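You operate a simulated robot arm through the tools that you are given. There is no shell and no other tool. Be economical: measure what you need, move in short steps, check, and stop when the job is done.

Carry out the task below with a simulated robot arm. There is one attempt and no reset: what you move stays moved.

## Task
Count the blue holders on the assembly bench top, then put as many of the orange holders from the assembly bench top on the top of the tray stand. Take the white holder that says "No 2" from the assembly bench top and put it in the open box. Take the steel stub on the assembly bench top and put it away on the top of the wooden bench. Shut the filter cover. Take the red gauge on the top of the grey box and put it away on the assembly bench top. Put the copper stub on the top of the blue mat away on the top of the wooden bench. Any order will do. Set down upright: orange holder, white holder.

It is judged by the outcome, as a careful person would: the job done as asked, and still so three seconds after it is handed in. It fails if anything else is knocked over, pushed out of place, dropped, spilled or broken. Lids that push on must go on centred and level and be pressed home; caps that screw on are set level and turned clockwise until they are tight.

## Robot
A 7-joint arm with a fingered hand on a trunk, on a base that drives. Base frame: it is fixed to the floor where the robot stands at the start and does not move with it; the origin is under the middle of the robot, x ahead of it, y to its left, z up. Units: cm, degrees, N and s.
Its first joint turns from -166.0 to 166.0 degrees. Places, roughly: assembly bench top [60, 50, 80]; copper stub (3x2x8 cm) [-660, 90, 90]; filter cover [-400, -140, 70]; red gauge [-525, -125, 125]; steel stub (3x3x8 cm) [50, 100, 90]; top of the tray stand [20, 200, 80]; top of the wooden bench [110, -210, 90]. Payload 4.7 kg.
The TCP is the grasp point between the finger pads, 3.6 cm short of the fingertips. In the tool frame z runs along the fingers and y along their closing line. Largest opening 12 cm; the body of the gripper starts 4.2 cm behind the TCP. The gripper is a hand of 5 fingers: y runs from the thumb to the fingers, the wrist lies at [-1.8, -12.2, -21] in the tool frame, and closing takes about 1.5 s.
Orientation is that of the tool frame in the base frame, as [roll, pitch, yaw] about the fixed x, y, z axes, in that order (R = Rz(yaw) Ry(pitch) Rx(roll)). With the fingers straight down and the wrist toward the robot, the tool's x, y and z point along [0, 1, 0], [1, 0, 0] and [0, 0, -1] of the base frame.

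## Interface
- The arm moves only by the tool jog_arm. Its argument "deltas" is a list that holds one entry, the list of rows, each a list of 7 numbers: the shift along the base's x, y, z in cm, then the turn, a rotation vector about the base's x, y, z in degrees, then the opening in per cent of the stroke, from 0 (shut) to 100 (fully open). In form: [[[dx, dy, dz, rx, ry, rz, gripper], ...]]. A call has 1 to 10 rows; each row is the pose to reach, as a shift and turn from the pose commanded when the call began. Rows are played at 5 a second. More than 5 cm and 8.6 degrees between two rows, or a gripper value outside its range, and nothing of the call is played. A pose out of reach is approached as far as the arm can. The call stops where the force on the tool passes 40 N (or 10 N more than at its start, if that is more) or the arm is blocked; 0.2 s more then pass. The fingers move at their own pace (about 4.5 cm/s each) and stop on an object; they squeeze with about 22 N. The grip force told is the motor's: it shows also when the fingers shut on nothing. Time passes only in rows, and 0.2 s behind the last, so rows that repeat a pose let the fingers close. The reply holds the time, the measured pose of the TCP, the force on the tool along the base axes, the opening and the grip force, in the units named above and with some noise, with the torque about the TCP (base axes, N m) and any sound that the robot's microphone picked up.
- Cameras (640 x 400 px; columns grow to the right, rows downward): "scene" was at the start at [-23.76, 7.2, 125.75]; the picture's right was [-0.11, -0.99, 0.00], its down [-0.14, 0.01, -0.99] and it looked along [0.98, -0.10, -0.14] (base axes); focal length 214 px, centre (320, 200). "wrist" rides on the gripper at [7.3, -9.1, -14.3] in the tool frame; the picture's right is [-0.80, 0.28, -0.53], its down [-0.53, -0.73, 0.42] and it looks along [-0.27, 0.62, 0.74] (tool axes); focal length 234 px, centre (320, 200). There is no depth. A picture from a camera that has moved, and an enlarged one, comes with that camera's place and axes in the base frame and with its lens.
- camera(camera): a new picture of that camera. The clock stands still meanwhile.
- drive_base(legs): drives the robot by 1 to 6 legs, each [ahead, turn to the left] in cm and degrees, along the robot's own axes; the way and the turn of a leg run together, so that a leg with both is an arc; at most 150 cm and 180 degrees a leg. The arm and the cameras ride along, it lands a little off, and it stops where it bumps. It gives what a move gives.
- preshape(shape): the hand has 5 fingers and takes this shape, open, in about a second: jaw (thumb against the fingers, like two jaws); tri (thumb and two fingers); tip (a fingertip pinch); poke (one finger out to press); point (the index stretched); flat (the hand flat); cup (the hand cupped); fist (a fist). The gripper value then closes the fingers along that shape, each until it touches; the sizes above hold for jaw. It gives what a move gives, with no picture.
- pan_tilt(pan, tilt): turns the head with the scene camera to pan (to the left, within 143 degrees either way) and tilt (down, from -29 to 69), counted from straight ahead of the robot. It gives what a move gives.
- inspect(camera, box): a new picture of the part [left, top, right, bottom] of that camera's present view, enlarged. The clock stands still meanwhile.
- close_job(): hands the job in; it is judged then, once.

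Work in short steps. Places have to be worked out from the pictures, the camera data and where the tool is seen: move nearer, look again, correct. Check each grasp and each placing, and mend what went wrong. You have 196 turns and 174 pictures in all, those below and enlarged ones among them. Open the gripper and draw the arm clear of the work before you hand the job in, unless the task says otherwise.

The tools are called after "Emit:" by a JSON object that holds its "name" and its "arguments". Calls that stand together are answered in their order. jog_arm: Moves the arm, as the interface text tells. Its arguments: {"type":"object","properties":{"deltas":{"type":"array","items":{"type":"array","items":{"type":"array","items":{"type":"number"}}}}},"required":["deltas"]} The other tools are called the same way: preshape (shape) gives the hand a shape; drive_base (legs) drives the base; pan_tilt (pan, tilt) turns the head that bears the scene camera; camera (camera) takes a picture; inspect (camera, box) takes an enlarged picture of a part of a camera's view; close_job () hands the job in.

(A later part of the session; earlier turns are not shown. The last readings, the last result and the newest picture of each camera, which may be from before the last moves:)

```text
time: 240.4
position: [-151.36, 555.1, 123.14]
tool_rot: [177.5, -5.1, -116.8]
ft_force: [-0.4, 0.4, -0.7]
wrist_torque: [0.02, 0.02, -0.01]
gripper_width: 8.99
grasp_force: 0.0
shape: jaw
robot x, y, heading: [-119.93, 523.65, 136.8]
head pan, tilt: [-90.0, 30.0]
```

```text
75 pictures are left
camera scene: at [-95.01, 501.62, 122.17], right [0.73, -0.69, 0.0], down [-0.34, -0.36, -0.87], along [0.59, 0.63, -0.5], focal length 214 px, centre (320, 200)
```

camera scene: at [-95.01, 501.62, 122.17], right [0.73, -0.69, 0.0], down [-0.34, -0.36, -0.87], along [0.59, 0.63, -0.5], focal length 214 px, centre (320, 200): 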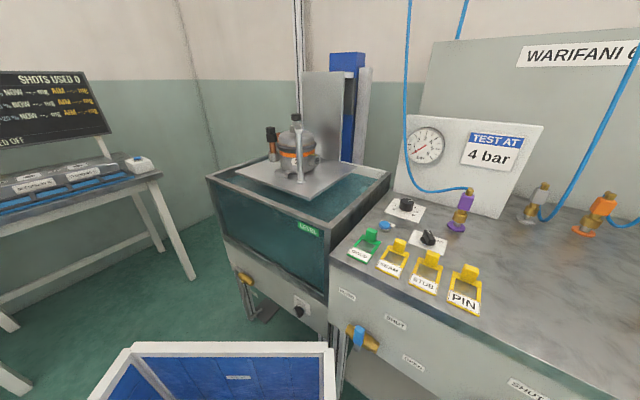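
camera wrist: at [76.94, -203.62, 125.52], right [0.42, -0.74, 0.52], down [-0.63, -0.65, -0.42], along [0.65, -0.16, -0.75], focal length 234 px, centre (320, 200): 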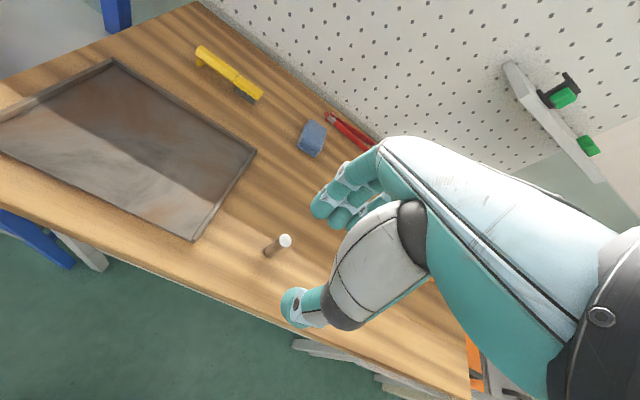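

Free and level again. I'll quickly check the valve by the bench front and then continue with the turn from here.

Emit:
{"name": "inspect", "arguments": {"camera": "scene", "box": [220, 250, 420, 390]}}

Emit:
{"name": "drive_base", "arguments": {"legs": [[18, 0], [0, 20]]}}

```text
2.86 times, centred on (320, 320) of scene
camera zoom: at [-95.01, 501.62, 122.17], right [0.73, -0.69, 0.0], down [-0.34, -0.36, -0.87], along [0.59, 0.63, -0.5], focal length 613 px, centre (320, -143)
```

zoom: 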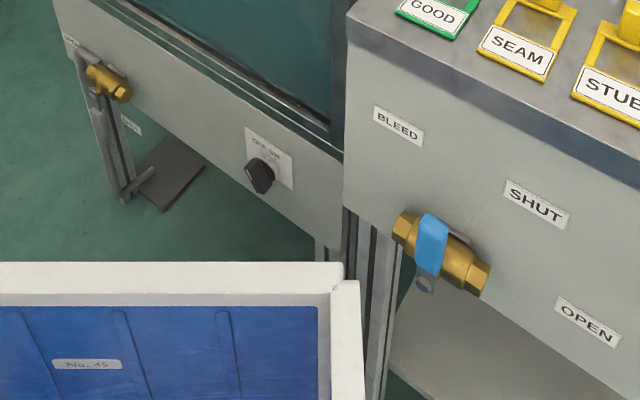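

```text
time: 243.0
position: [-173.29, 554.69, 123.24]
tool_rot: [177.5, -5.2, -96.7]
ft_force: [0.1, -0.8, 0.3]
wrist_torque: [0.01, -0.01, 0.0]
gripper_width: 9.0
grasp_force: 0.2
shape: jaw
robot x, y, heading: [-132.95, 535.8, 157.1]
head pan, tilt: [-90.0, 30.0]
```

I'm clear of the station now at heading 157. I'll continue turning to face -x and look along the gap.

Emit:
{"name": "drive_base", "arguments": {"legs": [[0, 33]]}}

Emit:
{"name": "pan_tilt", "arguments": {"pan": 20, "tilt": 12}}

Emit:
{"name": "camera", "arguments": {"camera": "scene"}}

```text
time: 245.0
position: [-177.24, 529.51, 123.21]
tool_rot: [177.4, -5.2, -63.5]
ft_force: [-0.1, 0.4, -0.5]
wrist_torque: [-0.04, 0.06, 0.03]
gripper_width: 9.0
grasp_force: 0.2
shape: jaw
robot x, y, heading: [-132.92, 535.58, -169.9]
head pan, tilt: [-90.0, 30.0]
```

```text
time: 246.8
position: [-177.23, 529.47, 123.18]
tool_rot: [177.6, -5.2, -63.5]
ft_force: [-0.6, 0.4, 0.2]
wrist_torque: [-0.01, 0.02, 0.03]
gripper_width: 8.99
grasp_force: 0.1
shape: jaw
robot x, y, heading: [-133.1, 535.6, -170.1]
head pan, tilt: [20.0, 12.0]
```

```text
73 pictures are left
camera scene: at [-106.98, 528.97, 125.08], right [-0.5, 0.87, 0.0], down [0.18, 0.1, -0.98], along [-0.85, -0.49, -0.21], focal length 214 px, centre (320, 200)
```

scene: 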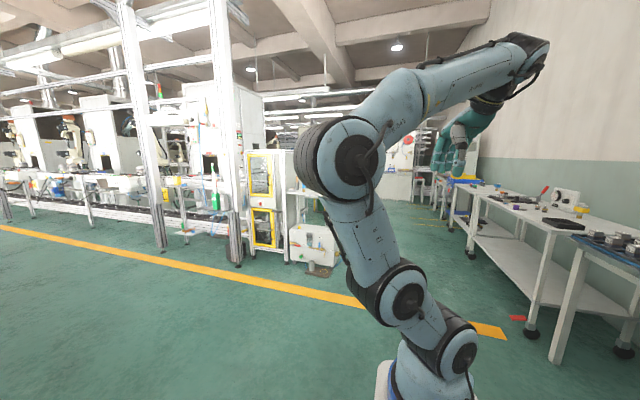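

The gap at x ≈ -288 runs from y ~430 to ~589. I'll drive 150 cm straight through its middle and look.

Emit:
{"name": "drive_base", "arguments": {"legs": [[150, 0]]}}

Emit:
{"name": "pan_tilt", "arguments": {"pan": 55, "tilt": 12}}

Emit:
{"name": "camera", "arguments": {"camera": "scene"}}

Emit:
{"name": "pan_tilt", "arguments": {"pan": 0, "tilt": 12}}

Emit:
{"name": "camera", "arguments": {"camera": "scene"}}

```text
time: 254.3
position: [-325.34, 502.85, 123.24]
tool_rot: [177.5, -5.2, -63.4]
ft_force: [0.8, 0.5, 0.4]
wrist_torque: [-0.01, 0.03, -0.01]
gripper_width: 9.03
grasp_force: 0.1
shape: jaw
robot x, y, heading: [-280.9, 509.5, -169.8]
head pan, tilt: [20.0, 12.0]
```

```text
time: 255.3
position: [-325.35, 502.9, 123.14]
tool_rot: [177.5, -5.2, -63.4]
ft_force: [-0.1, 0.1, -0.2]
wrist_torque: [0.0, 0.01, 0.03]
gripper_width: 8.99
grasp_force: 0.1
shape: jaw
robot x, y, heading: [-280.78, 509.29, -169.7]
head pan, tilt: [55.0, 12.0]
```

```text
72 pictures are left
camera scene: at [-250.96, 498.95, 125.08], right [-0.91, 0.42, 0.0], down [0.09, 0.19, -0.98], along [-0.41, -0.89, -0.21], focal length 214 px, centre (320, 200)
```

scene: 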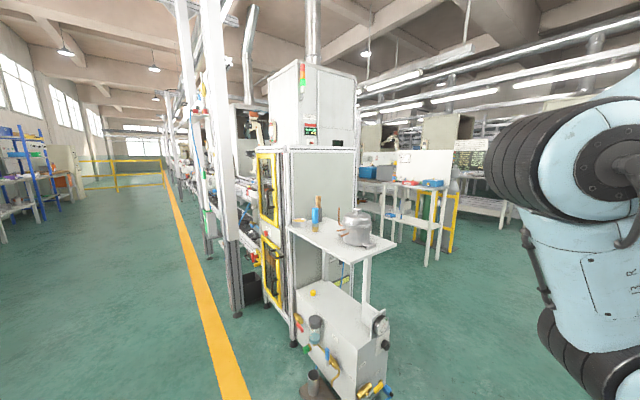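

```text
time: 256.5
position: [-325.32, 502.75, 123.19]
tool_rot: [177.5, -5.2, -63.4]
ft_force: [-0.3, 0.6, -0.2]
wrist_torque: [0.01, 0.0, 0.01]
gripper_width: 9.01
grasp_force: 0.0
shape: jaw
robot x, y, heading: [-280.92, 509.36, -169.9]
head pan, tilt: [0.0, 12.0]
```

```text
71 pictures are left
camera scene: at [-256.22, 505.76, 125.08], right [-0.18, 0.98, 0.0], down [0.2, 0.04, -0.98], along [-0.96, -0.17, -0.21], focal length 214 px, centre (320, 200)
```

scene: 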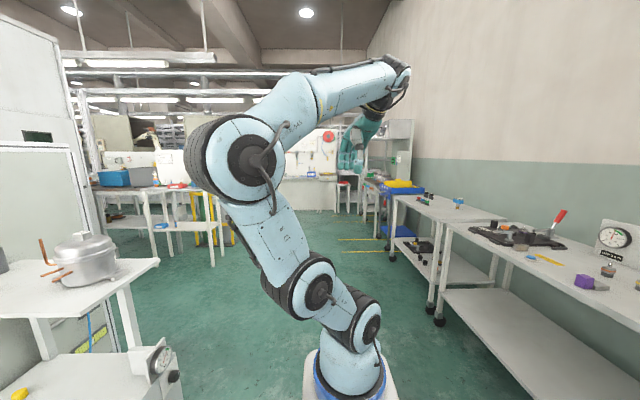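

Behind the line there's an aisle toward -y around x ≈ -410 (machine back at ≈ -360, tables at ≈ -461). I'll drive there, turn, and look.

Emit:
{"name": "drive_base", "arguments": {"legs": [[130, 0], [0, 80]]}}

Emit:
{"name": "pan_tilt", "arguments": {"pan": 25, "tilt": 15}}

Emit:
{"name": "camera", "arguments": {"camera": "scene"}}

Emit:
{"name": "pan_tilt", "arguments": {"pan": -30, "tilt": 15}}

Emit:
{"name": "camera", "arguments": {"camera": "scene"}}

```text
time: 266.5
position: [-410.78, 441.07, 123.19]
tool_rot: [177.5, -5.3, 16.4]
ft_force: [0.2, -0.2, -1.3]
wrist_torque: [0.03, 0.01, -0.02]
gripper_width: 8.99
grasp_force: 0.0
shape: jaw
robot x, y, heading: [-409.58, 485.92, -90.2]
head pan, tilt: [0.0, 12.0]
```

```text
time: 267.4
position: [-410.79, 441.28, 123.16]
tool_rot: [177.5, -5.2, 16.4]
ft_force: [-0.1, 0.4, 0.6]
wrist_torque: [0.01, 0.0, -0.01]
gripper_width: 9.0
grasp_force: 0.1
shape: jaw
robot x, y, heading: [-409.42, 486.18, -90.2]
head pan, tilt: [25.0, 15.0]
```

```text
70 pictures are left
camera scene: at [-397.29, 510.65, 124.59], right [-0.91, -0.42, 0.0], down [-0.11, 0.23, -0.97], along [0.41, -0.88, -0.26], focal length 214 px, centre (320, 200)
```

scene: 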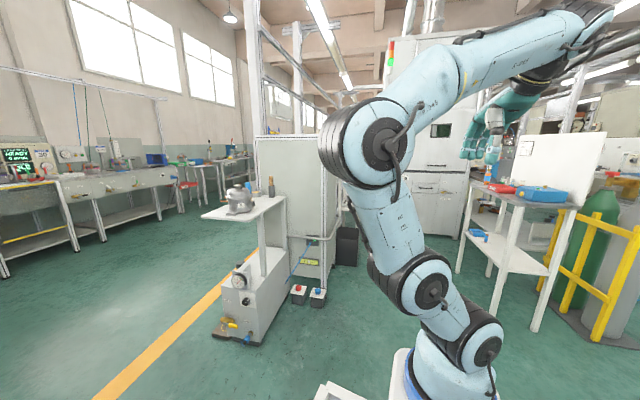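

```text
time: 268.6
position: [-410.83, 441.19, 123.2]
tool_rot: [177.5, -5.2, 16.4]
ft_force: [0.6, -0.2, 0.3]
wrist_torque: [0.02, 0.03, 0.02]
gripper_width: 8.97
grasp_force: 0.1
shape: jaw
robot x, y, heading: [-409.55, 486.25, -89.8]
head pan, tilt: [-30.0, 15.0]
```

```text
69 pictures are left
camera scene: at [-405.89, 511.03, 124.59], right [-0.87, 0.5, 0.0], down [0.13, 0.22, -0.97], along [-0.48, -0.84, -0.26], focal length 214 px, centre (320, 200)
```

scene: 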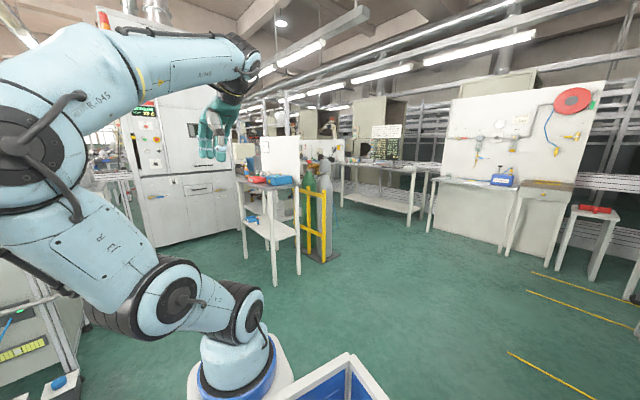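

There's open floor to pass west of the gas-cylinder stand (~(-525, 326)), with benches at x ≈ -700. I'll drive to about (-590, 420), face -y and look.

Emit:
{"name": "drive_base", "arguments": {"legs": [[0, -70], [150, 0], [40, 0], [0, 70]]}}

Emit:
{"name": "pan_tilt", "arguments": {"pan": -25, "tilt": 12}}

Emit:
{"name": "camera", "arguments": {"camera": "scene"}}

Emit:
{"name": "pan_tilt", "arguments": {"pan": 25, "tilt": 12}}

Emit:
{"name": "camera", "arguments": {"camera": "scene"}}

```text
time: 284.3
position: [-590.67, 375.42, 123.13]
tool_rot: [177.5, -5.2, 16.4]
ft_force: [0.2, -0.1, 0.8]
wrist_torque: [0.02, 0.02, 0.0]
gripper_width: 9.02
grasp_force: 0.0
shape: jaw
robot x, y, heading: [-589.01, 420.5, -89.8]
head pan, tilt: [-30.0, 15.0]
```

```text
time: 284.9
position: [-590.69, 375.28, 123.19]
tool_rot: [177.5, -5.3, 16.5]
ft_force: [0.4, 0.1, 0.1]
wrist_torque: [-0.02, -0.01, -0.01]
gripper_width: 9.0
grasp_force: 0.0
shape: jaw
robot x, y, heading: [-589.15, 420.1, -89.6]
head pan, tilt: [-25.0, 12.0]
```

```text
68 pictures are left
camera scene: at [-584.9, 444.9, 125.08], right [-0.91, 0.42, 0.0], down [0.09, 0.19, -0.98], along [-0.41, -0.89, -0.21], focal length 214 px, centre (320, 200)
```

scene: 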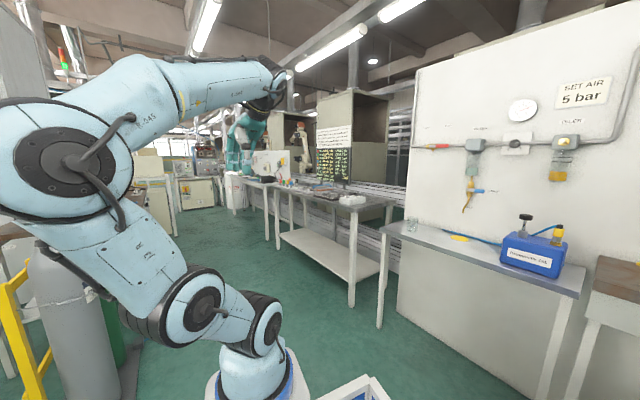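

```text
time: 286.1
position: [-590.55, 375.39, 123.2]
tool_rot: [177.5, -5.3, 16.4]
ft_force: [0.7, 1.1, 0.3]
wrist_torque: [-0.02, 0.03, 0.0]
gripper_width: 8.99
grasp_force: 0.0
shape: jaw
robot x, y, heading: [-588.83, 419.84, -89.8]
head pan, tilt: [25.0, 12.0]
```

```text
67 pictures are left
camera scene: at [-577.02, 444.89, 125.08], right [-0.91, -0.42, 0.0], down [-0.09, 0.19, -0.98], along [0.41, -0.89, -0.21], focal length 214 px, centre (320, 200)
```

scene: 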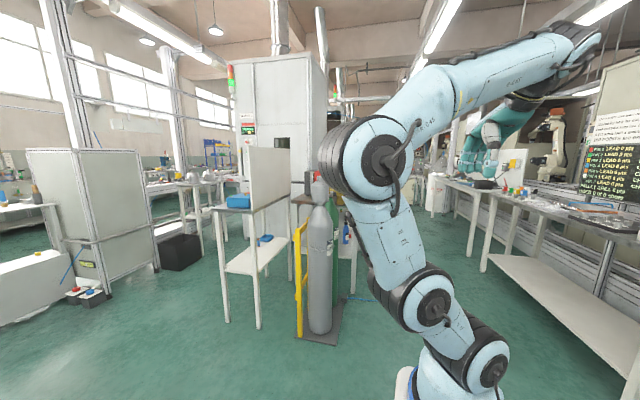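

The bench front runs from (-676, 312) to (-636, 160), and the copper stub should be on the bench further on near (-660, 90). I'll drive down the aisle, halfway first.

Emit:
{"name": "drive_base", "arguments": {"legs": [[0, 3], [150, 0], [90, 0]]}}

Emit:
{"name": "pan_tilt", "arguments": {"pan": -45, "tilt": 15}}

Emit:
{"name": "camera", "arguments": {"camera": "scene"}}

Emit:
{"name": "pan_tilt", "arguments": {"pan": 25, "tilt": 12}}

Emit:
{"name": "camera", "arguments": {"camera": "scene"}}

```text
time: 298.4
position: [-573.63, 134.22, 123.18]
tool_rot: [177.6, -5.2, 20.1]
ft_force: [0.2, 0.2, -0.1]
wrist_torque: [0.0, -0.01, -0.01]
gripper_width: 9.01
grasp_force: 0.0
shape: jaw
robot x, y, heading: [-575.03, 179.1, -86.3]
head pan, tilt: [25.0, 12.0]
```

```text
time: 299.8
position: [-573.65, 134.29, 123.32]
tool_rot: [177.5, -5.2, 20.1]
ft_force: [-0.3, 1.1, 0.5]
wrist_torque: [-0.03, -0.01, 0.01]
gripper_width: 9.01
grasp_force: 0.1
shape: jaw
robot x, y, heading: [-575.16, 179.28, -86.4]
head pan, tilt: [-45.0, 15.0]
```

```text
66 pictures are left
camera scene: at [-575.21, 205.66, 124.59], right [-0.75, 0.66, 0.0], down [0.17, 0.19, -0.97], along [-0.64, -0.73, -0.26], focal length 214 px, centre (320, 200)
```

scene: 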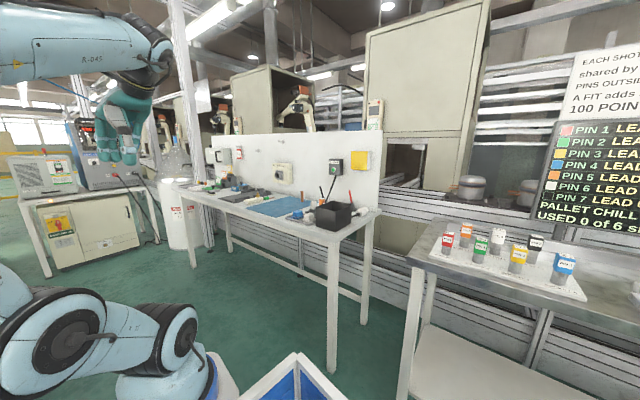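

```text
time: 301.2
position: [-573.83, 134.23, 123.19]
tool_rot: [177.5, -5.3, 20.3]
ft_force: [0.3, 0.3, -0.6]
wrist_torque: [-0.03, -0.01, 0.02]
gripper_width: 9.04
grasp_force: 0.0
shape: jaw
robot x, y, heading: [-575.15, 179.05, -86.7]
head pan, tilt: [25.0, 12.0]
```

```text
65 pictures are left
camera scene: at [-564.58, 204.49, 125.08], right [-0.88, -0.48, 0.0], down [-0.1, 0.18, -0.98], along [0.47, -0.86, -0.21], focal length 214 px, centre (320, 200)
```

scene: 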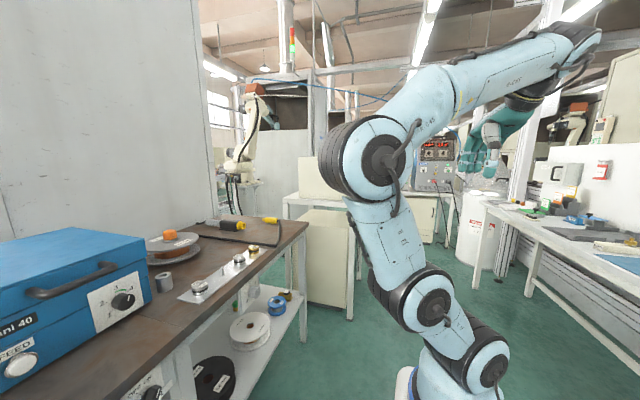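

The blue mat is on the right-hand bench at about (-643, 89). I'll drive up beside it and zoom in.

Emit:
{"name": "drive_base", "arguments": {"legs": [[85, 0]]}}

Emit:
{"name": "pan_tilt", "arguments": {"pan": -85, "tilt": 25}}

Emit:
{"name": "camera", "arguments": {"camera": "scene"}}

```text
time: 305.7
position: [-568.92, 49.24, 123.31]
tool_rot: [177.5, -5.3, 19.8]
ft_force: [-0.4, 0.1, 0.8]
wrist_torque: [-0.01, 0.01, 0.01]
gripper_width: 9.01
grasp_force: 0.0
shape: jaw
robot x, y, heading: [-569.65, 94.13, -86.7]
head pan, tilt: [25.0, 12.0]
```

```text
time: 307.6
position: [-568.77, 49.19, 123.22]
tool_rot: [177.4, -5.3, 19.7]
ft_force: [-0.9, -0.2, -0.1]
wrist_torque: [0.01, -0.02, 0.03]
gripper_width: 8.98
grasp_force: 0.0
shape: jaw
robot x, y, heading: [-569.64, 94.14, -86.7]
head pan, tilt: [-85.0, 25.0]
```

```text
64 pictures are left
camera scene: at [-572.81, 126.29, 122.97], right [-0.14, 0.99, 0.0], down [0.42, 0.06, -0.91], along [-0.9, -0.13, -0.42], focal length 214 px, centre (320, 200)
```

scene: 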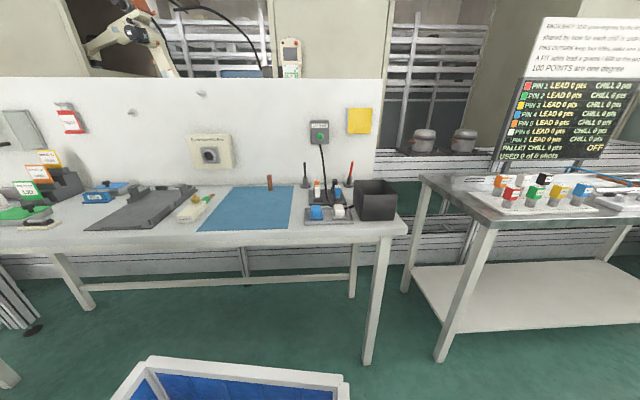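

The copper stub stands at about (-662, 90) at the back of the mat. I'll turn right to face the bench and edge 10 cm closer.

Emit:
{"name": "drive_base", "arguments": {"legs": [[0, -91], [12, 0]]}}

Emit:
{"name": "camera", "arguments": {"camera": "wrist"}}

```text
time: 312.7
position: [-626.73, 92.85, 123.29]
tool_rot: [177.5, -5.3, -70.7]
ft_force: [-0.4, -0.5, -0.3]
wrist_torque: [0.01, 0.01, -0.01]
gripper_width: 9.0
grasp_force: 0.1
shape: jaw
robot x, y, heading: [-581.82, 93.4, -177.1]
head pan, tilt: [-85.0, 25.0]
```

```text
63 pictures are left
camera wrist: at [-615.63, 90.43, 137.65], right [-0.52, 0.72, 0.46], down [0.51, 0.7, -0.5], along [-0.68, -0.03, -0.73], focal length 234 px, centre (320, 200)
```

wrist: 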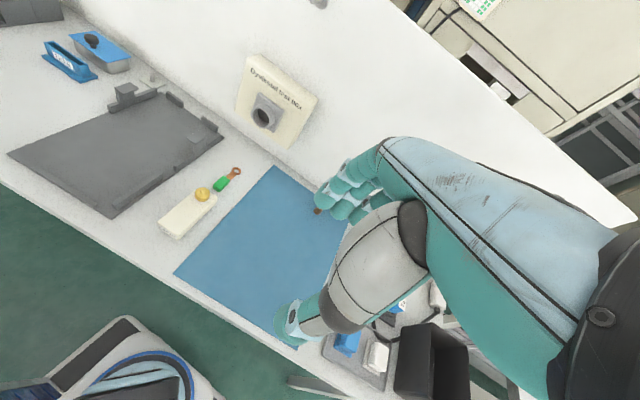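

I'll level the tool (it was nudged about 6 degrees by the bump) while moving toward a hover short of the stub, then look.

Emit:
{"name": "jog_arm", "arguments": {"deltas": [[[-4, 1, -1, 5.8, -0.6, 0, 75], [-8, 2, -2, 5.8, -0.6, 0, 75], [-12, 3, -3, 5.8, -0.6, 0, 75], [-16, 4, -5, 5.8, -0.6, 0, 60], [-20, 4, -7, 5.8, -0.6, 0, 60], [-23, 4, -10, 5.8, -0.6, 0, 60]]]}}

Emit:
{"name": "camera", "arguments": {"camera": "wrist"}}

Emit:
{"name": "inspect", "arguments": {"camera": "scene", "box": [200, 120, 440, 270]}}

```text
time: 314.1
position: [-649.78, 96.8, 113.17]
tool_rot: [179.9, 0.1, -70.9]
ft_force: [1.2, 0.3, 0.7]
wrist_torque: [0.02, 0.01, 0.01]
gripper_width: 7.22
grasp_force: 0.0
shape: jaw
robot x, y, heading: [-581.92, 93.21, -177.3]
head pan, tilt: [-85.0, 25.0]
```

```text
62 pictures are left
camera wrist: at [-638.72, 92.92, 127.41], right [-0.53, 0.67, 0.53], down [0.52, 0.74, -0.42], along [-0.68, 0.05, -0.74], focal length 234 px, centre (320, 200)
```

wrist: 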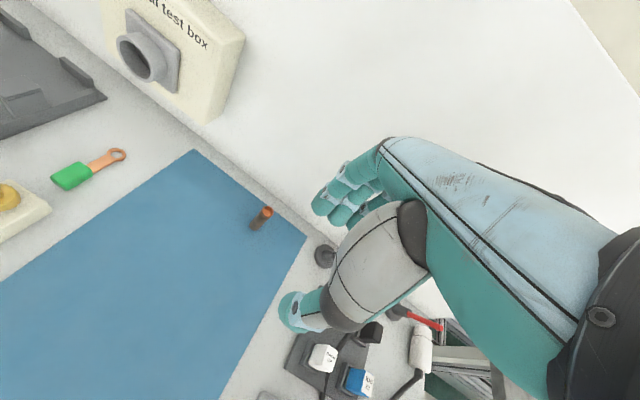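

```text
2.67 times, centred on (320, 195) of scene
camera zoom: at [-549.76, 96.37, 122.96], right [0.99, 0.14, 0.0], down [0.06, -0.42, -0.91], along [-0.12, 0.9, -0.42], focal length 572 px, centre (320, 213)
```

zoom: 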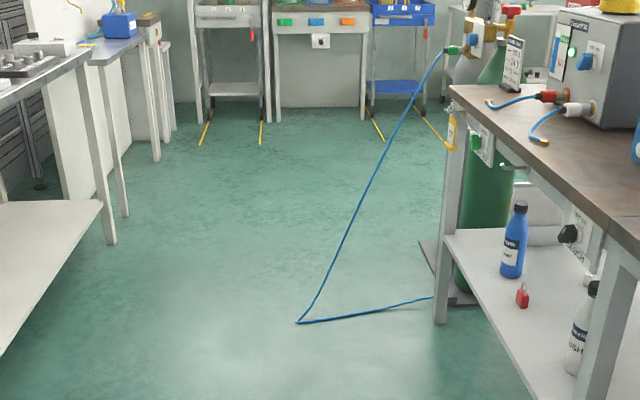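

The copper stub is at (-659.8, 90.4), with the back board at x ≈ -668.5. I'll move above it and partway down.

Emit:
{"name": "jog_arm", "arguments": {"deltas": [[[-3.5, -2.2, 0, 0, 0, 0, 55], [-7, -4.4, 0, 0, 0, 0, 50], [-10, -6.4, -2, 0, 0, 0, 46], [-10, -6.4, -6, 0, 0, 0, 46], [-10, -6.4, -10, 0, 0, 0, 46], [-10, -6.4, -14.5, 0, 0, 0, 46]]]}}

Emit:
{"name": "camera", "arguments": {"camera": "wrist"}}

```text
time: 315.5
position: [-659.72, 90.44, 98.85]
tool_rot: [179.9, 0.2, -70.9]
ft_force: [0.0, 0.0, 0.2]
wrist_torque: [0.0, 0.03, 0.0]
gripper_width: 5.55
grasp_force: 0.1
shape: jaw
robot x, y, heading: [-581.95, 93.44, -177.3]
head pan, tilt: [-85.0, 25.0]
```

```text
60 pictures are left
camera wrist: at [-648.77, 86.57, 113.02], right [-0.53, 0.67, 0.53], down [0.52, 0.74, -0.43], along [-0.68, 0.05, -0.74], focal length 234 px, centre (320, 200)
```

wrist: 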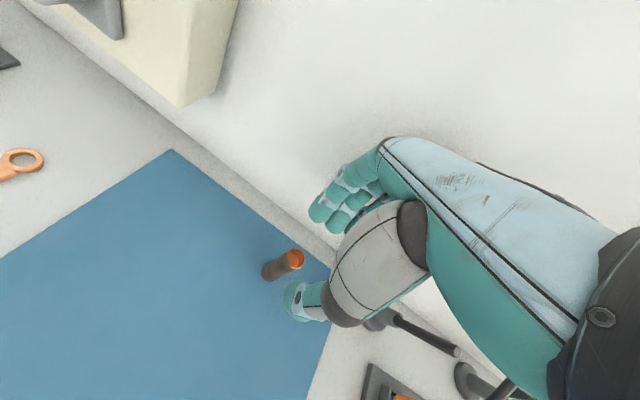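

It is aligned, so I'll descend to z 91, close, and lift.

Emit:
{"name": "jog_arm", "arguments": {"deltas": [[[0, 0, -4, 0, 0, 0, 46], [0, 0, -7.9, 0, 0, 0, 46], [0, 0, -7.9, 0, 0, 0, 20], [0, 0, -7.9, 0, 0, 0, 0], [0, 0, -7.9, 0, 0, 0, 0], [0, 0, -7.9, 0, 0, 0, 0], [0, 0, -7.9, 0, 0, 0, 0]]]}}

Emit:
{"name": "jog_arm", "arguments": {"deltas": [[[0, 0, 4, 0, 0, 0, 0], [0, 0, 8.5, 0, 0, 0, 0], [0, 0, 13, 0, 0, 0, 0], [2, 0, 17, 0, 0, 0, 0], [5, 0.5, 21, 0, 0, 0, 0], [9, 0.5, 24, 0, 0, 0, 0], [13.5, 0.5, 26, 0, 0, 0, 0], [18, 0.5, 28, 0, 0, 0, 0], [22.5, 0.5, 29.5, 0, 0, 0, 0], [27, 0.5, 31, 0, 0, 0, 0]]]}}

Emit:
{"name": "inspect", "arguments": {"camera": "wrist", "box": [240, 160, 400, 300]}}

```text
time: 317.1
position: [-659.76, 90.38, 90.8]
tool_rot: [-180.0, 0.0, -70.9]
ft_force: [0.7, 0.0, -0.3]
wrist_torque: [0.0, 0.01, 0.01]
gripper_width: 1.18
grasp_force: 22.2
shape: jaw
robot x, y, heading: [-582.24, 93.42, -177.2]
head pan, tilt: [-85.0, 25.0]
```

```text
refused: row 5 steps farther than a row can; nothing moved
```

```text
2.86 times, centred on (320, 230) of wrist
camera zoom: at [-648.85, 86.51, 105.07], right [-0.53, 0.67, 0.53], down [0.52, 0.74, -0.42], along [-0.67, 0.05, -0.74], focal length 669 px, centre (320, 114)
```

zoom: 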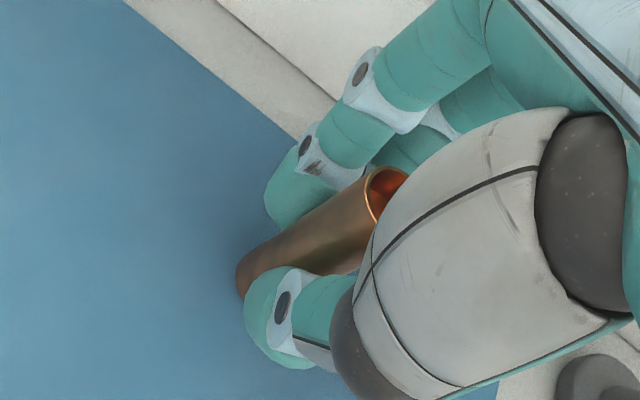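

The copper stub is gripped. I'll lift and tuck in smaller steps.

Emit:
{"name": "jog_arm", "arguments": {"deltas": [[[0, 0, 4, 0, 0, 0, 0], [0, 0, 8.5, 0, 0, 0, 0], [0, 0, 13, 0, 0, 0, 0], [1, 0, 17, 0, 0, 0, 0], [4, 0, 20.5, 0, 0, 0, 0], [7.5, 0, 23.5, 0, 0, 0, 0], [11.5, 0, 26, 0, 0, 0, 0], [15.5, 0, 28, 0, 0, 0, 0], [20, 0, 29.5, 0, 0, 0, 0], [24.5, 0, 31, 0, 0, 0, 0]]]}}

Emit:
{"name": "jog_arm", "arguments": {"deltas": [[[4.5, 0, 0.5, 0, 0, 0, 0], [8, 0, 1, 0, 0, 0, 0]]]}}

Emit:
{"name": "pan_tilt", "arguments": {"pan": 65, "tilt": 12}}

Emit:
{"name": "camera", "arguments": {"camera": "scene"}}

```text
time: 319.3
position: [-635.42, 90.37, 121.82]
tool_rot: [-179.9, 0.0, -70.9]
ft_force: [-0.6, -0.6, -2.2]
wrist_torque: [-0.01, -0.07, 0.02]
gripper_width: 1.16
grasp_force: 22.5
shape: jaw
robot x, y, heading: [-581.69, 93.52, -177.3]
head pan, tilt: [-85.0, 25.0]
```

```text
time: 319.9
position: [-627.31, 90.37, 122.72]
tool_rot: [-179.9, 0.1, -71.0]
ft_force: [-0.5, -0.4, -0.2]
wrist_torque: [-0.03, -0.02, 0.02]
gripper_width: 1.14
grasp_force: 22.1
shape: jaw
robot x, y, heading: [-581.91, 93.62, -177.3]
head pan, tilt: [-85.0, 25.0]
```

```text
time: 322.2
position: [-627.35, 90.47, 122.97]
tool_rot: [-179.9, 0.0, -70.9]
ft_force: [0.4, 0.5, -0.2]
wrist_torque: [0.04, 0.02, -0.01]
gripper_width: 1.14
grasp_force: 22.2
shape: jaw
robot x, y, heading: [-582.11, 93.58, -177.3]
head pan, tilt: [65.0, 12.0]
```

```text
58 pictures are left
camera scene: at [-552.08, 78.62, 125.08], right [-0.93, 0.38, 0.0], down [0.08, 0.19, -0.98], along [-0.37, -0.91, -0.21], focal length 214 px, centre (320, 200)
```

scene: 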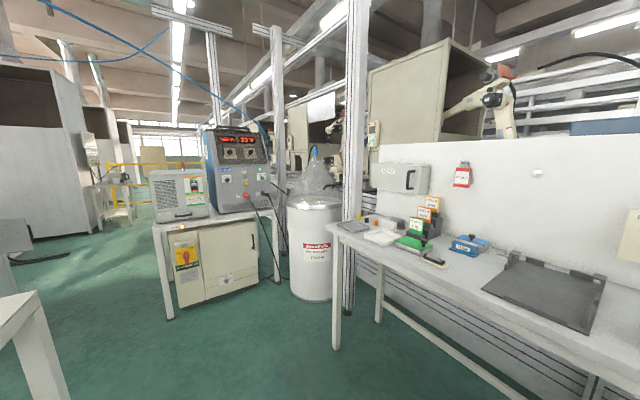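

Copper is held. The gauge's grey box is visible further down. I'll take the copper stub to the wooden bench first, by the known way: back off, turn and drive up the aisle.

Emit:
{"name": "drive_base", "arguments": {"legs": [[-12, 0], [0, -86], [150, 0], [150, 0], [30, 0], [0, -79]]}}

```text
time: 346.2
position: [-560.0, 435.71, 122.9]
tool_rot: [-179.9, 0.0, 122.2]
ft_force: [0.0, -0.2, 0.0]
wrist_torque: [0.01, 0.03, -0.02]
gripper_width: 1.15
grasp_force: 22.3
shape: jaw
robot x, y, heading: [-603.52, 422.35, 15.7]
head pan, tilt: [65.0, 12.0]
```

On track. I'll go on through the gap.

Emit:
{"name": "drive_base", "arguments": {"legs": [[150, 3], [53, 0], [0, -9], [150, 0], [74, 0], [0, -84]]}}

```text
time: 371.1
position: [-176.42, 480.76, 122.98]
tool_rot: [180.0, -0.1, 33.3]
ft_force: [0.5, 1.0, 0.2]
wrist_torque: [-0.05, -0.02, -0.01]
gripper_width: 1.15
grasp_force: 22.2
shape: jaw
robot x, y, heading: [-190.78, 524.12, -73.2]
head pan, tilt: [65.0, 12.0]
```

Next down the front aisle to the wooden bench.

Emit:
{"name": "drive_base", "arguments": {"legs": [[150, 0], [150, 0], [0, -6.5], [150, 0], [150, 0], [148, 0]]}}

```text
time: 407.3
position: [-2.29, -248.62, 122.84]
tool_rot: [179.9, 0.0, 27.7]
ft_force: [-0.1, 0.4, -1.3]
wrist_torque: [-0.01, 0.0, 0.02]
gripper_width: 1.14
grasp_force: 21.3
shape: jaw
robot x, y, heading: [-12.33, -204.42, -78.8]
head pan, tilt: [65.0, 12.0]
```

Turn to face the bench, and drive a bit closer than before so I can place it behind the steel stub.

Emit:
{"name": "drive_base", "arguments": {"legs": [[0, 79.3], [30, 0]]}}

Emit:
{"name": "camera", "arguments": {"camera": "wrist"}}

```text
time: 412.7
position: [63.43, -203.27, 122.82]
tool_rot: [-180.0, 0.0, 106.4]
ft_force: [1.0, 0.0, -0.4]
wrist_torque: [0.01, 0.0, 0.02]
gripper_width: 1.15
grasp_force: 22.0
shape: jaw
robot x, y, heading: [17.88, -204.11, 0.4]
head pan, tilt: [65.0, 12.0]
```

```text
57 pictures are left
camera wrist: at [52.64, -198.86, 137.11], right [0.5, -0.69, 0.53], down [-0.55, -0.72, -0.42], along [0.67, -0.08, -0.74], focal length 234 px, centre (320, 200)
```

wrist: 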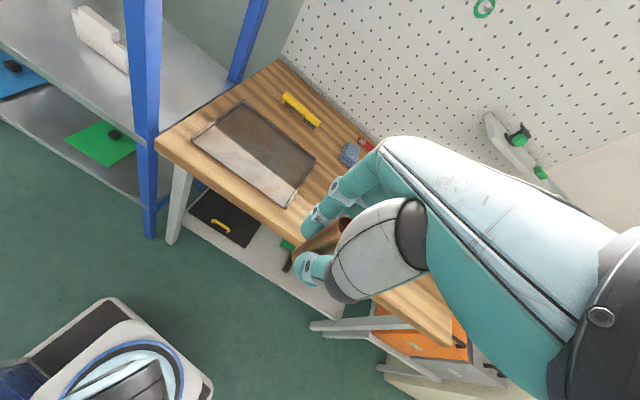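

I'll move over the spot at about (104, -205), staying high, and look.

Emit:
{"name": "jog_arm", "arguments": {"deltas": [[[4.7, -0.2, 0, 0, 0, 0, 0], [9.4, -0.4, 0, 0, 0, 0, 0], [14.1, -0.6, 0, 0, 0, 0, 0], [18.8, -0.8, -1, 0, 0, 0, 0], [23.5, -1, -2, 0, 0, 0, 0], [28.2, -1.2, -3, 0, 0, 0, 0], [32.8, -1.4, -4.5, 0, 0, 0, 0], [37, -1.7, -6, 0, 0, 0, 0], [40.5, -2, -8, 0, 0, 0, 0]]]}}

Emit:
{"name": "camera", "arguments": {"camera": "wrist"}}

```text
time: 414.7
position: [103.96, -205.17, 114.77]
tool_rot: [179.9, 0.0, 106.5]
ft_force: [-0.8, 1.2, 1.3]
wrist_torque: [-0.03, -0.04, -0.04]
gripper_width: 1.12
grasp_force: 21.4
shape: jaw
robot x, y, heading: [17.97, -203.99, 0.1]
head pan, tilt: [65.0, 12.0]
```

```text
56 pictures are left
camera wrist: at [93.04, -200.82, 129.08], right [0.49, -0.69, 0.53], down [-0.55, -0.72, -0.43], along [0.67, -0.08, -0.74], focal length 234 px, centre (320, 200)
```

wrist: 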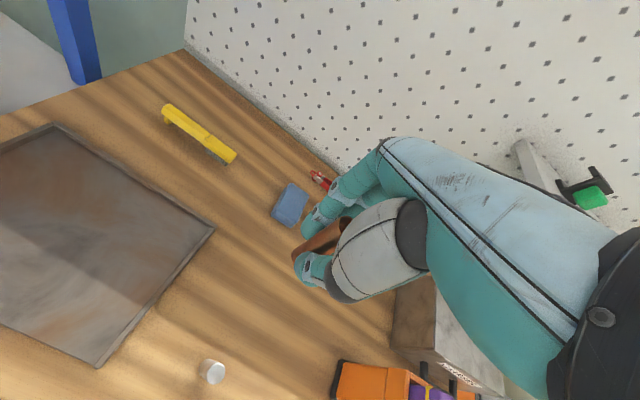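

Clear here. I'll descend to just above contact, then fine steps.

Emit:
{"name": "jog_arm", "arguments": {"deltas": [[[0, 0, -4.5, 0, 0, 0, 0], [0, 0, -9, 0, 0, 0, 0], [0, 0, -13.5, 0, 0, 0, 0], [0, 0, -18, 0, 0, 0, 0], [0, 0, -21, 0, 0, 0, 0], [0, 0, -22.3, 0, 0, 0, 0]]]}}

Emit:
{"name": "jog_arm", "arguments": {"deltas": [[[0, 0, -0.3, 0, 0, 0, 0], [0, 0, -0.6, 0, 0, 0, 0], [0, 0, -0.9, 0, 0, 0, 0], [0, 0, -1.1, 0, 0, 0, 0], [0, 0, -1.1, 0, 0, 0, 0]]]}}

```text
time: 416.1
position: [103.95, -205.08, 92.48]
tool_rot: [179.9, 0.2, 106.4]
ft_force: [-0.5, -0.3, -1.4]
wrist_torque: [0.01, -0.05, -0.02]
gripper_width: 1.16
grasp_force: 21.8
shape: jaw
robot x, y, heading: [17.82, -204.49, 0.3]
head pan, tilt: [65.0, 12.0]
```

```text
time: 417.3
position: [103.92, -205.17, 91.52]
tool_rot: [180.0, 0.1, 106.4]
ft_force: [0.8, 0.0, -1.1]
wrist_torque: [0.02, 0.02, 0.01]
gripper_width: 1.14
grasp_force: 21.7
shape: jaw
robot x, y, heading: [18.0, -204.48, -0.1]
head pan, tilt: [65.0, 12.0]
```

Emit:
{"name": "jog_arm", "arguments": {"deltas": [[[0, 0, -0.2, 0, 0, 0, 0], [0, 0, -0.4, 0, 0, 0, 0], [0, 0, -0.6, 0, 0, 0, 0], [0, 0, -0.6, 0, 0, 0, 0]]]}}

```text
time: 418.3
position: [103.92, -205.16, 91.11]
tool_rot: [179.7, 0.1, 106.5]
ft_force: [-4.8, 0.0, 27.7]
wrist_torque: [0.04, -0.01, -0.03]
gripper_width: 1.35
grasp_force: 21.4
shape: jaw
robot x, y, heading: [17.99, -204.05, 0.3]
head pan, tilt: [65.0, 12.0]
```

Contact. I'll relieve, open slowly and rise.

Emit:
{"name": "jog_arm", "arguments": {"deltas": [[[0, 0, 0.3, 0, 0, 0, 0], [0, 0, 0.3, 0, 0, 0, 15], [0, 0, 0.3, 0, 0, 0, 30], [0, 0, 0.3, 0, 0, 0, 48], [0, 0, 0.3, 0, 0, 0, 48], [0, 0, 4, 0, 0, 0, 48], [0, 0, 8.5, 0, 0, 0, 48], [0, 0, 13, 0, 0, 0, 48], [0, 0, 17.5, 0, 0, 0, 48], [0, 0, 22, 0, 0, 0, 48]]]}}

Emit:
{"name": "jog_arm", "arguments": {"deltas": [[[-4.5, 0, 1, 0, 0, 0, 48], [-9, 0, 2, 0, 0, 0, 48], [-13.5, 0, 3, 0, 0, 0, 48], [-18, 0, 4, 0, 0, 0, 60], [-22.5, 0, 5, 0, 0, 0, 60], [-27, 0, 6, 0, 0, 0, 60], [-31.5, 0, 7, 0, 0, 0, 75], [-36, 0, 8, 0, 0, 0, 75], [-40.5, 1, 9, 0, 0, 0, 75]]]}}

Emit:
{"name": "camera", "arguments": {"camera": "wrist"}}

```text
time: 420.5
position: [104.05, -205.12, 112.75]
tool_rot: [-179.8, 0.0, 106.4]
ft_force: [0.6, -0.2, -2.2]
wrist_torque: [0.04, 0.01, -0.03]
gripper_width: 5.75
grasp_force: 0.0
shape: jaw
robot x, y, heading: [17.73, -204.24, -0.0]
head pan, tilt: [65.0, 12.0]
```

```text
time: 422.5
position: [63.45, -204.08, 122.0]
tool_rot: [-179.9, 0.0, 106.4]
ft_force: [-0.4, -0.4, -0.4]
wrist_torque: [0.04, 0.05, 0.01]
gripper_width: 8.97
grasp_force: 0.0
shape: jaw
robot x, y, heading: [17.53, -204.26, -0.0]
head pan, tilt: [65.0, 12.0]
```

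```text
55 pictures are left
camera wrist: at [52.69, -199.81, 136.12], right [0.5, -0.69, 0.52], down [-0.55, -0.72, -0.42], along [0.67, -0.08, -0.74], focal length 234 px, centre (320, 200)
```

wrist: 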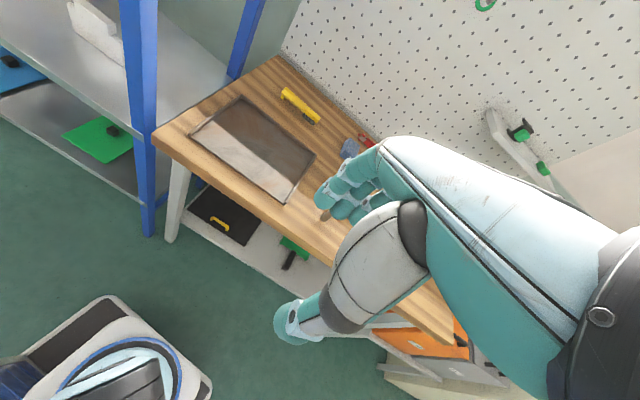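

The stubs are hidden behind the hand. I'll check with the head camera.

Emit:
{"name": "pan_tilt", "arguments": {"pan": 8, "tilt": 20}}

Emit:
{"name": "inspect", "arguments": {"camera": "scene", "box": [220, 120, 460, 270]}}

```text
time: 423.8
position: [63.46, -204.23, 121.89]
tool_rot: [179.9, 0.0, 106.4]
ft_force: [0.5, -0.5, 0.5]
wrist_torque: [0.0, 0.02, -0.01]
gripper_width: 8.99
grasp_force: 0.1
shape: jaw
robot x, y, heading: [18.13, -204.55, -0.1]
head pan, tilt: [8.0, 20.0]
```

```text
2.67 times, centred on (340, 195) of scene
camera zoom: at [-5.76, -194.77, 123.78], right [0.14, -0.99, 0.0], down [-0.34, -0.05, -0.94], along [0.93, 0.13, -0.34], focal length 572 px, centre (267, 213)
```

zoom: 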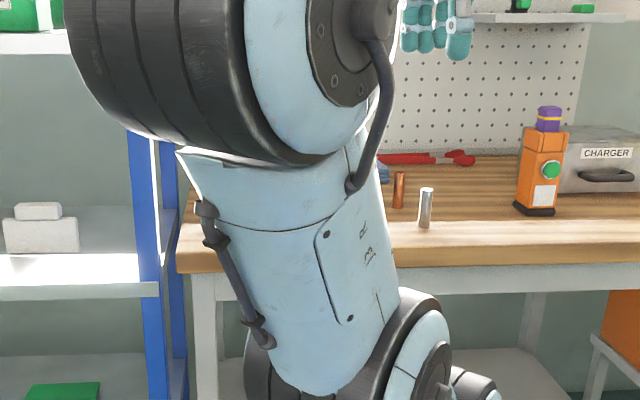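

Both stubs stand upright on the wooden bench. I'll drive back along the same route.

Emit:
{"name": "drive_base", "arguments": {"legs": [[-30, 0], [0, 101.2], [150, 0], [150, 0], [145, 0], [0, 6.3]]}}

```text
time: 451.4
position: [-104.41, 275.53, 121.87]
tool_rot: [180.0, 0.0, -147.2]
ft_force: [-0.8, -0.7, 0.7]
wrist_torque: [-0.01, -0.01, -0.06]
gripper_width: 8.98
grasp_force: 0.1
shape: jaw
robot x, y, heading: [-91.81, 231.94, 106.4]
head pan, tilt: [8.0, 20.0]
```

Emit:
{"name": "drive_base", "arguments": {"legs": [[0, 2.3], [150, 0], [150, 0], [0, 80.5], [150, 0], [73, 0]]}}

```text
time: 480.4
position: [-456.77, 465.53, 121.92]
tool_rot: [179.9, 0.0, -63.1]
ft_force: [0.3, 0.6, -1.3]
wrist_torque: [0.0, -0.02, 0.02]
gripper_width: 8.97
grasp_force: 0.0
shape: jaw
robot x, y, heading: [-411.61, 473.86, -169.6]
head pan, tilt: [8.0, 20.0]
```

Emit:
{"name": "drive_base", "arguments": {"legs": [[0, 5.4], [150, 0], [48, 0], [0, 79.5], [150, 0], [150, 0]]}}

Emit:
{"name": "pan_tilt", "arguments": {"pan": 20, "tilt": 10}}

Emit:
{"name": "camera", "arguments": {"camera": "scene"}}

```text
time: 508.3
position: [-554.4, 75.19, 121.88]
tool_rot: [-179.9, 0.0, 24.5]
ft_force: [0.9, -0.3, -1.4]
wrist_torque: [0.0, 0.02, -0.01]
gripper_width: 8.99
grasp_force: 0.0
shape: jaw
robot x, y, heading: [-560.82, 120.26, -82.0]
head pan, tilt: [8.0, 20.0]
```

```text
time: 509.0
position: [-554.5, 75.12, 121.94]
tool_rot: [180.0, 0.0, 24.6]
ft_force: [-0.4, 0.0, 0.0]
wrist_torque: [0.04, 0.0, -0.03]
gripper_width: 8.96
grasp_force: 0.1
shape: jaw
robot x, y, heading: [-560.69, 120.07, -81.6]
head pan, tilt: [20.0, 10.0]
```

```text
53 pictures are left
camera scene: at [-553.18, 146.0, 125.4], right [-0.88, -0.47, 0.0], down [-0.08, 0.15, -0.98], along [0.46, -0.87, -0.17], focal length 214 px, centre (320, 200)
```

scene: 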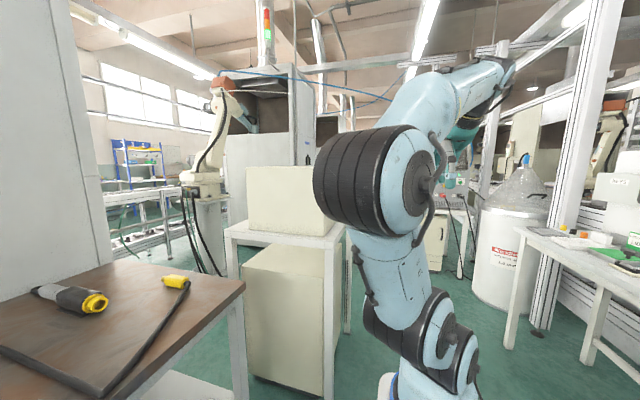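

The way ahead is about 100 cm wide. I'll advance 100 cm toward the grey box's table and look.

Emit:
{"name": "drive_base", "arguments": {"legs": [[100, 0]]}}

Emit:
{"name": "pan_tilt", "arguments": {"pan": 0, "tilt": 10}}

Emit:
{"name": "camera", "arguments": {"camera": "scene"}}

Emit:
{"name": "camera", "arguments": {"camera": "wrist"}}

Emit:
{"name": "pan_tilt", "arguments": {"pan": 50, "tilt": 15}}

Emit:
{"name": "camera", "arguments": {"camera": "scene"}}

```text
time: 514.2
position: [-540.75, -23.14, 121.89]
tool_rot: [179.9, 0.0, 24.3]
ft_force: [0.0, -0.5, 0.3]
wrist_torque: [0.0, -0.04, 0.0]
gripper_width: 8.98
grasp_force: 0.0
shape: jaw
robot x, y, heading: [-547.07, 21.63, -82.1]
head pan, tilt: [20.0, 10.0]
```

```text
time: 515.0
position: [-540.67, -23.12, 121.85]
tool_rot: [-180.0, 0.0, 24.2]
ft_force: [-1.1, 0.3, 0.3]
wrist_torque: [0.01, 0.02, -0.02]
gripper_width: 8.98
grasp_force: 0.1
shape: jaw
robot x, y, heading: [-547.04, 21.81, -82.1]
head pan, tilt: [0.0, 10.0]
```

```text
52 pictures are left
camera scene: at [-542.24, 46.66, 125.4], right [-0.99, -0.14, 0.0], down [-0.02, 0.17, -0.98], along [0.14, -0.98, -0.17], focal length 214 px, centre (320, 200)
```

scene: 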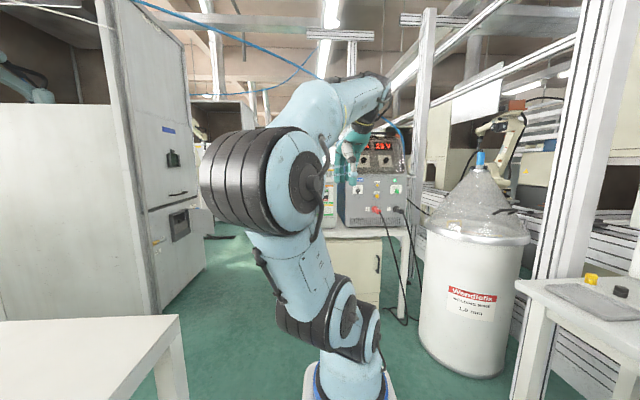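

```text
51 pictures are left
camera wrist: at [-537.86, -11.85, 136.15], right [-0.62, -0.58, 0.53], down [-0.79, 0.45, -0.42], along [0.01, -0.68, -0.74], focal length 234 px, centre (320, 200)
```

wrist: 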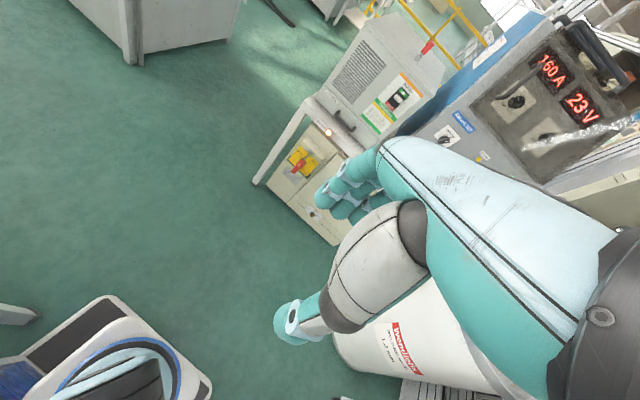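

```text
time: 516.2
position: [-540.68, -23.04, 121.86]
tool_rot: [180.0, 0.0, 24.2]
ft_force: [-0.6, 0.2, 0.3]
wrist_torque: [0.02, -0.02, -0.01]
gripper_width: 8.99
grasp_force: 0.1
shape: jaw
robot x, y, heading: [-547.23, 22.18, -82.0]
head pan, tilt: [50.0, 15.0]
```

```text
50 pictures are left
camera scene: at [-535.61, 50.9, 124.59], right [-0.53, -0.85, 0.0], down [-0.22, 0.14, -0.97], along [0.82, -0.51, -0.26], focal length 214 px, centre (320, 200)
```

scene: 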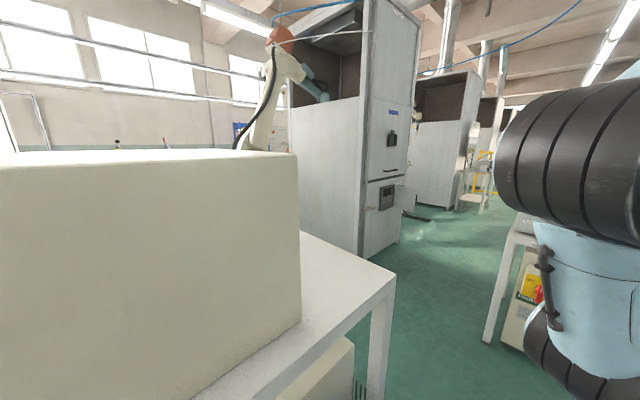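

The filter cover is on the white cabinet at about px (400, 198), and the red gauge is on the grey box. I'll zoom on both.

Emit:
{"name": "inspect", "arguments": {"camera": "scene", "box": [350, 100, 480, 240]}}

Emit:
{"name": "inspect", "arguments": {"camera": "wrist", "box": [320, 0, 480, 130]}}

```text
2.86 times, centred on (415, 170) of scene
camera zoom: at [-535.61, 50.9, 124.59], right [-0.53, -0.85, 0.0], down [-0.22, 0.14, -0.97], along [0.82, -0.51, -0.26], focal length 613 px, centre (49, 286)
```

zoom: 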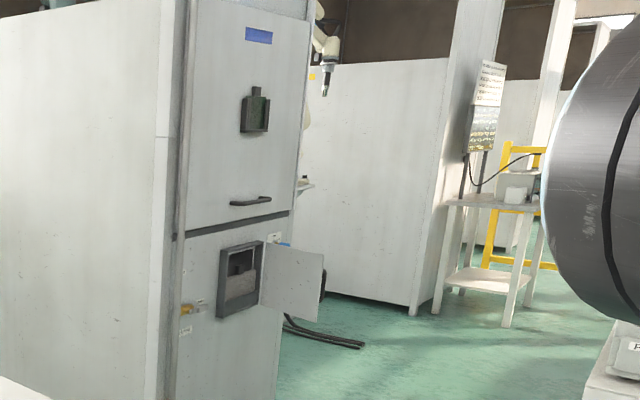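

```text
3.08 times, centred on (400, 65) of wrist
camera zoom: at [-537.86, -11.84, 136.15], right [-0.62, -0.58, 0.53], down [-0.79, 0.45, -0.42], along [0.01, -0.68, -0.74], focal length 720 px, centre (74, 615)
```

zoom: 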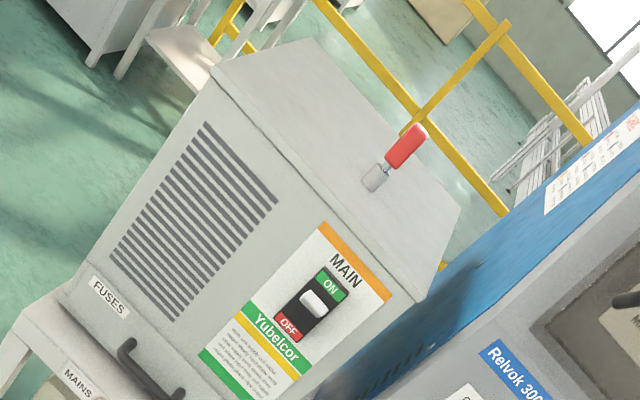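

The gauge stands upright, red end up, and the filter cover is hinged open on the cabinet. I'll move 40 cm closer to the grey box and look again.

Emit:
{"name": "drive_base", "arguments": {"legs": [[40, 0]]}}

Emit:
{"name": "pan_tilt", "arguments": {"pan": 22, "tilt": 15}}

Emit:
{"name": "camera", "arguments": {"camera": "scene"}}

Emit:
{"name": "camera", "arguments": {"camera": "wrist"}}

```text
time: 518.7
position: [-535.08, -62.69, 121.91]
tool_rot: [180.0, 0.1, 24.3]
ft_force: [-0.4, -1.1, -1.0]
wrist_torque: [0.02, -0.01, 0.0]
gripper_width: 8.96
grasp_force: 0.2
shape: jaw
robot x, y, heading: [-541.42, -17.47, -82.0]
head pan, tilt: [50.0, 15.0]
```

```text
time: 519.6
position: [-535.04, -62.6, 121.9]
tool_rot: [-180.0, 0.1, 24.4]
ft_force: [-0.2, 0.4, -0.2]
wrist_torque: [0.03, 0.02, 0.01]
gripper_width: 8.96
grasp_force: 0.1
shape: jaw
robot x, y, heading: [-541.35, -17.85, -81.8]
head pan, tilt: [22.0, 15.0]
```

```text
47 pictures are left
camera scene: at [-533.37, 8.27, 124.59], right [-0.87, -0.5, 0.0], down [-0.13, 0.22, -0.97], along [0.48, -0.84, -0.26], focal length 214 px, centre (320, 200)
```

scene: 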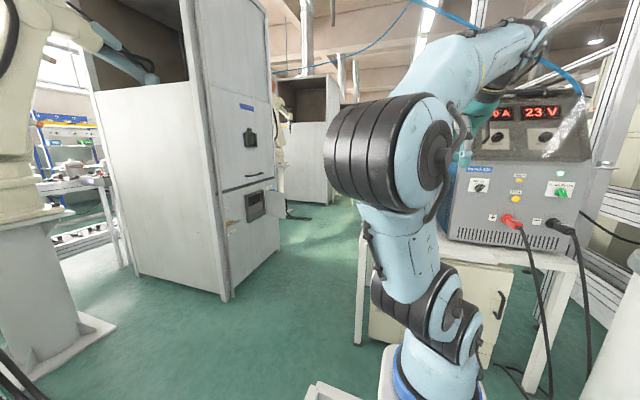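

```text
46 pictures are left
camera wrist: at [-532.26, -51.35, 136.15], right [-0.62, -0.59, 0.53], down [-0.79, 0.45, -0.42], along [0.01, -0.68, -0.74], focal length 234 px, centre (320, 200)
```

wrist: 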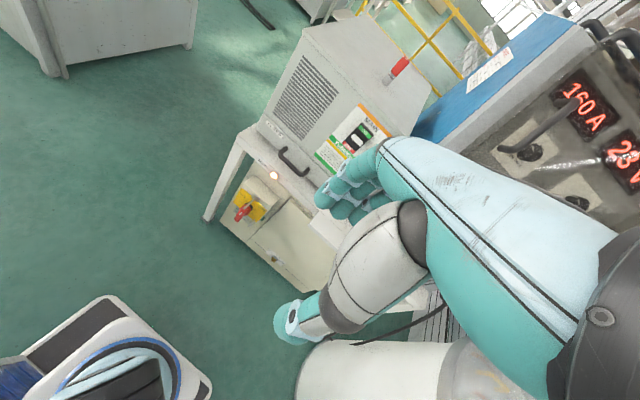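

Triangulating puts the gauge's base near (-516, -127, 110). I'll bring the hand near it, staying high, and look again.

Emit:
{"name": "jog_arm", "arguments": {"deltas": [[[2, -3, 3, 0, 0, 0, 75], [4, -7, 5, 0, 0, 0, 75], [6, -11, 7, 0, 0, 0, 75], [8, -15, 8, 0, 0, 0, 75], [10, -19, 8, 0, 0, 0, 75], [12, -23, 8, 0, 0, 0, 75], [14, -27, 8, 0, 0, 0, 75], [16, -31, 8, 0, 0, 0, 75], [17, -35, 8, 0, 0, 0, 75], [17, -39, 8, 0, 0, 0, 75]]]}}

Emit:
{"name": "camera", "arguments": {"camera": "wrist"}}

```text
time: 521.8
position: [-518.06, -101.55, 129.96]
tool_rot: [179.9, 0.1, 24.4]
ft_force: [-0.2, 0.8, 1.1]
wrist_torque: [-0.04, 0.04, -0.02]
gripper_width: 8.99
grasp_force: 0.1
shape: jaw
robot x, y, heading: [-541.21, -17.69, -82.1]
head pan, tilt: [22.0, 15.0]
```

```text
45 pictures are left
camera wrist: at [-515.21, -90.22, 144.17], right [-0.62, -0.58, 0.53], down [-0.79, 0.45, -0.43], along [0.01, -0.68, -0.74], focal length 234 px, centre (320, 200)
```

wrist: 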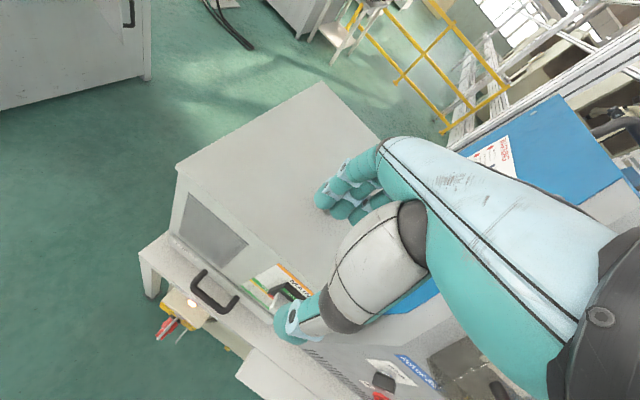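

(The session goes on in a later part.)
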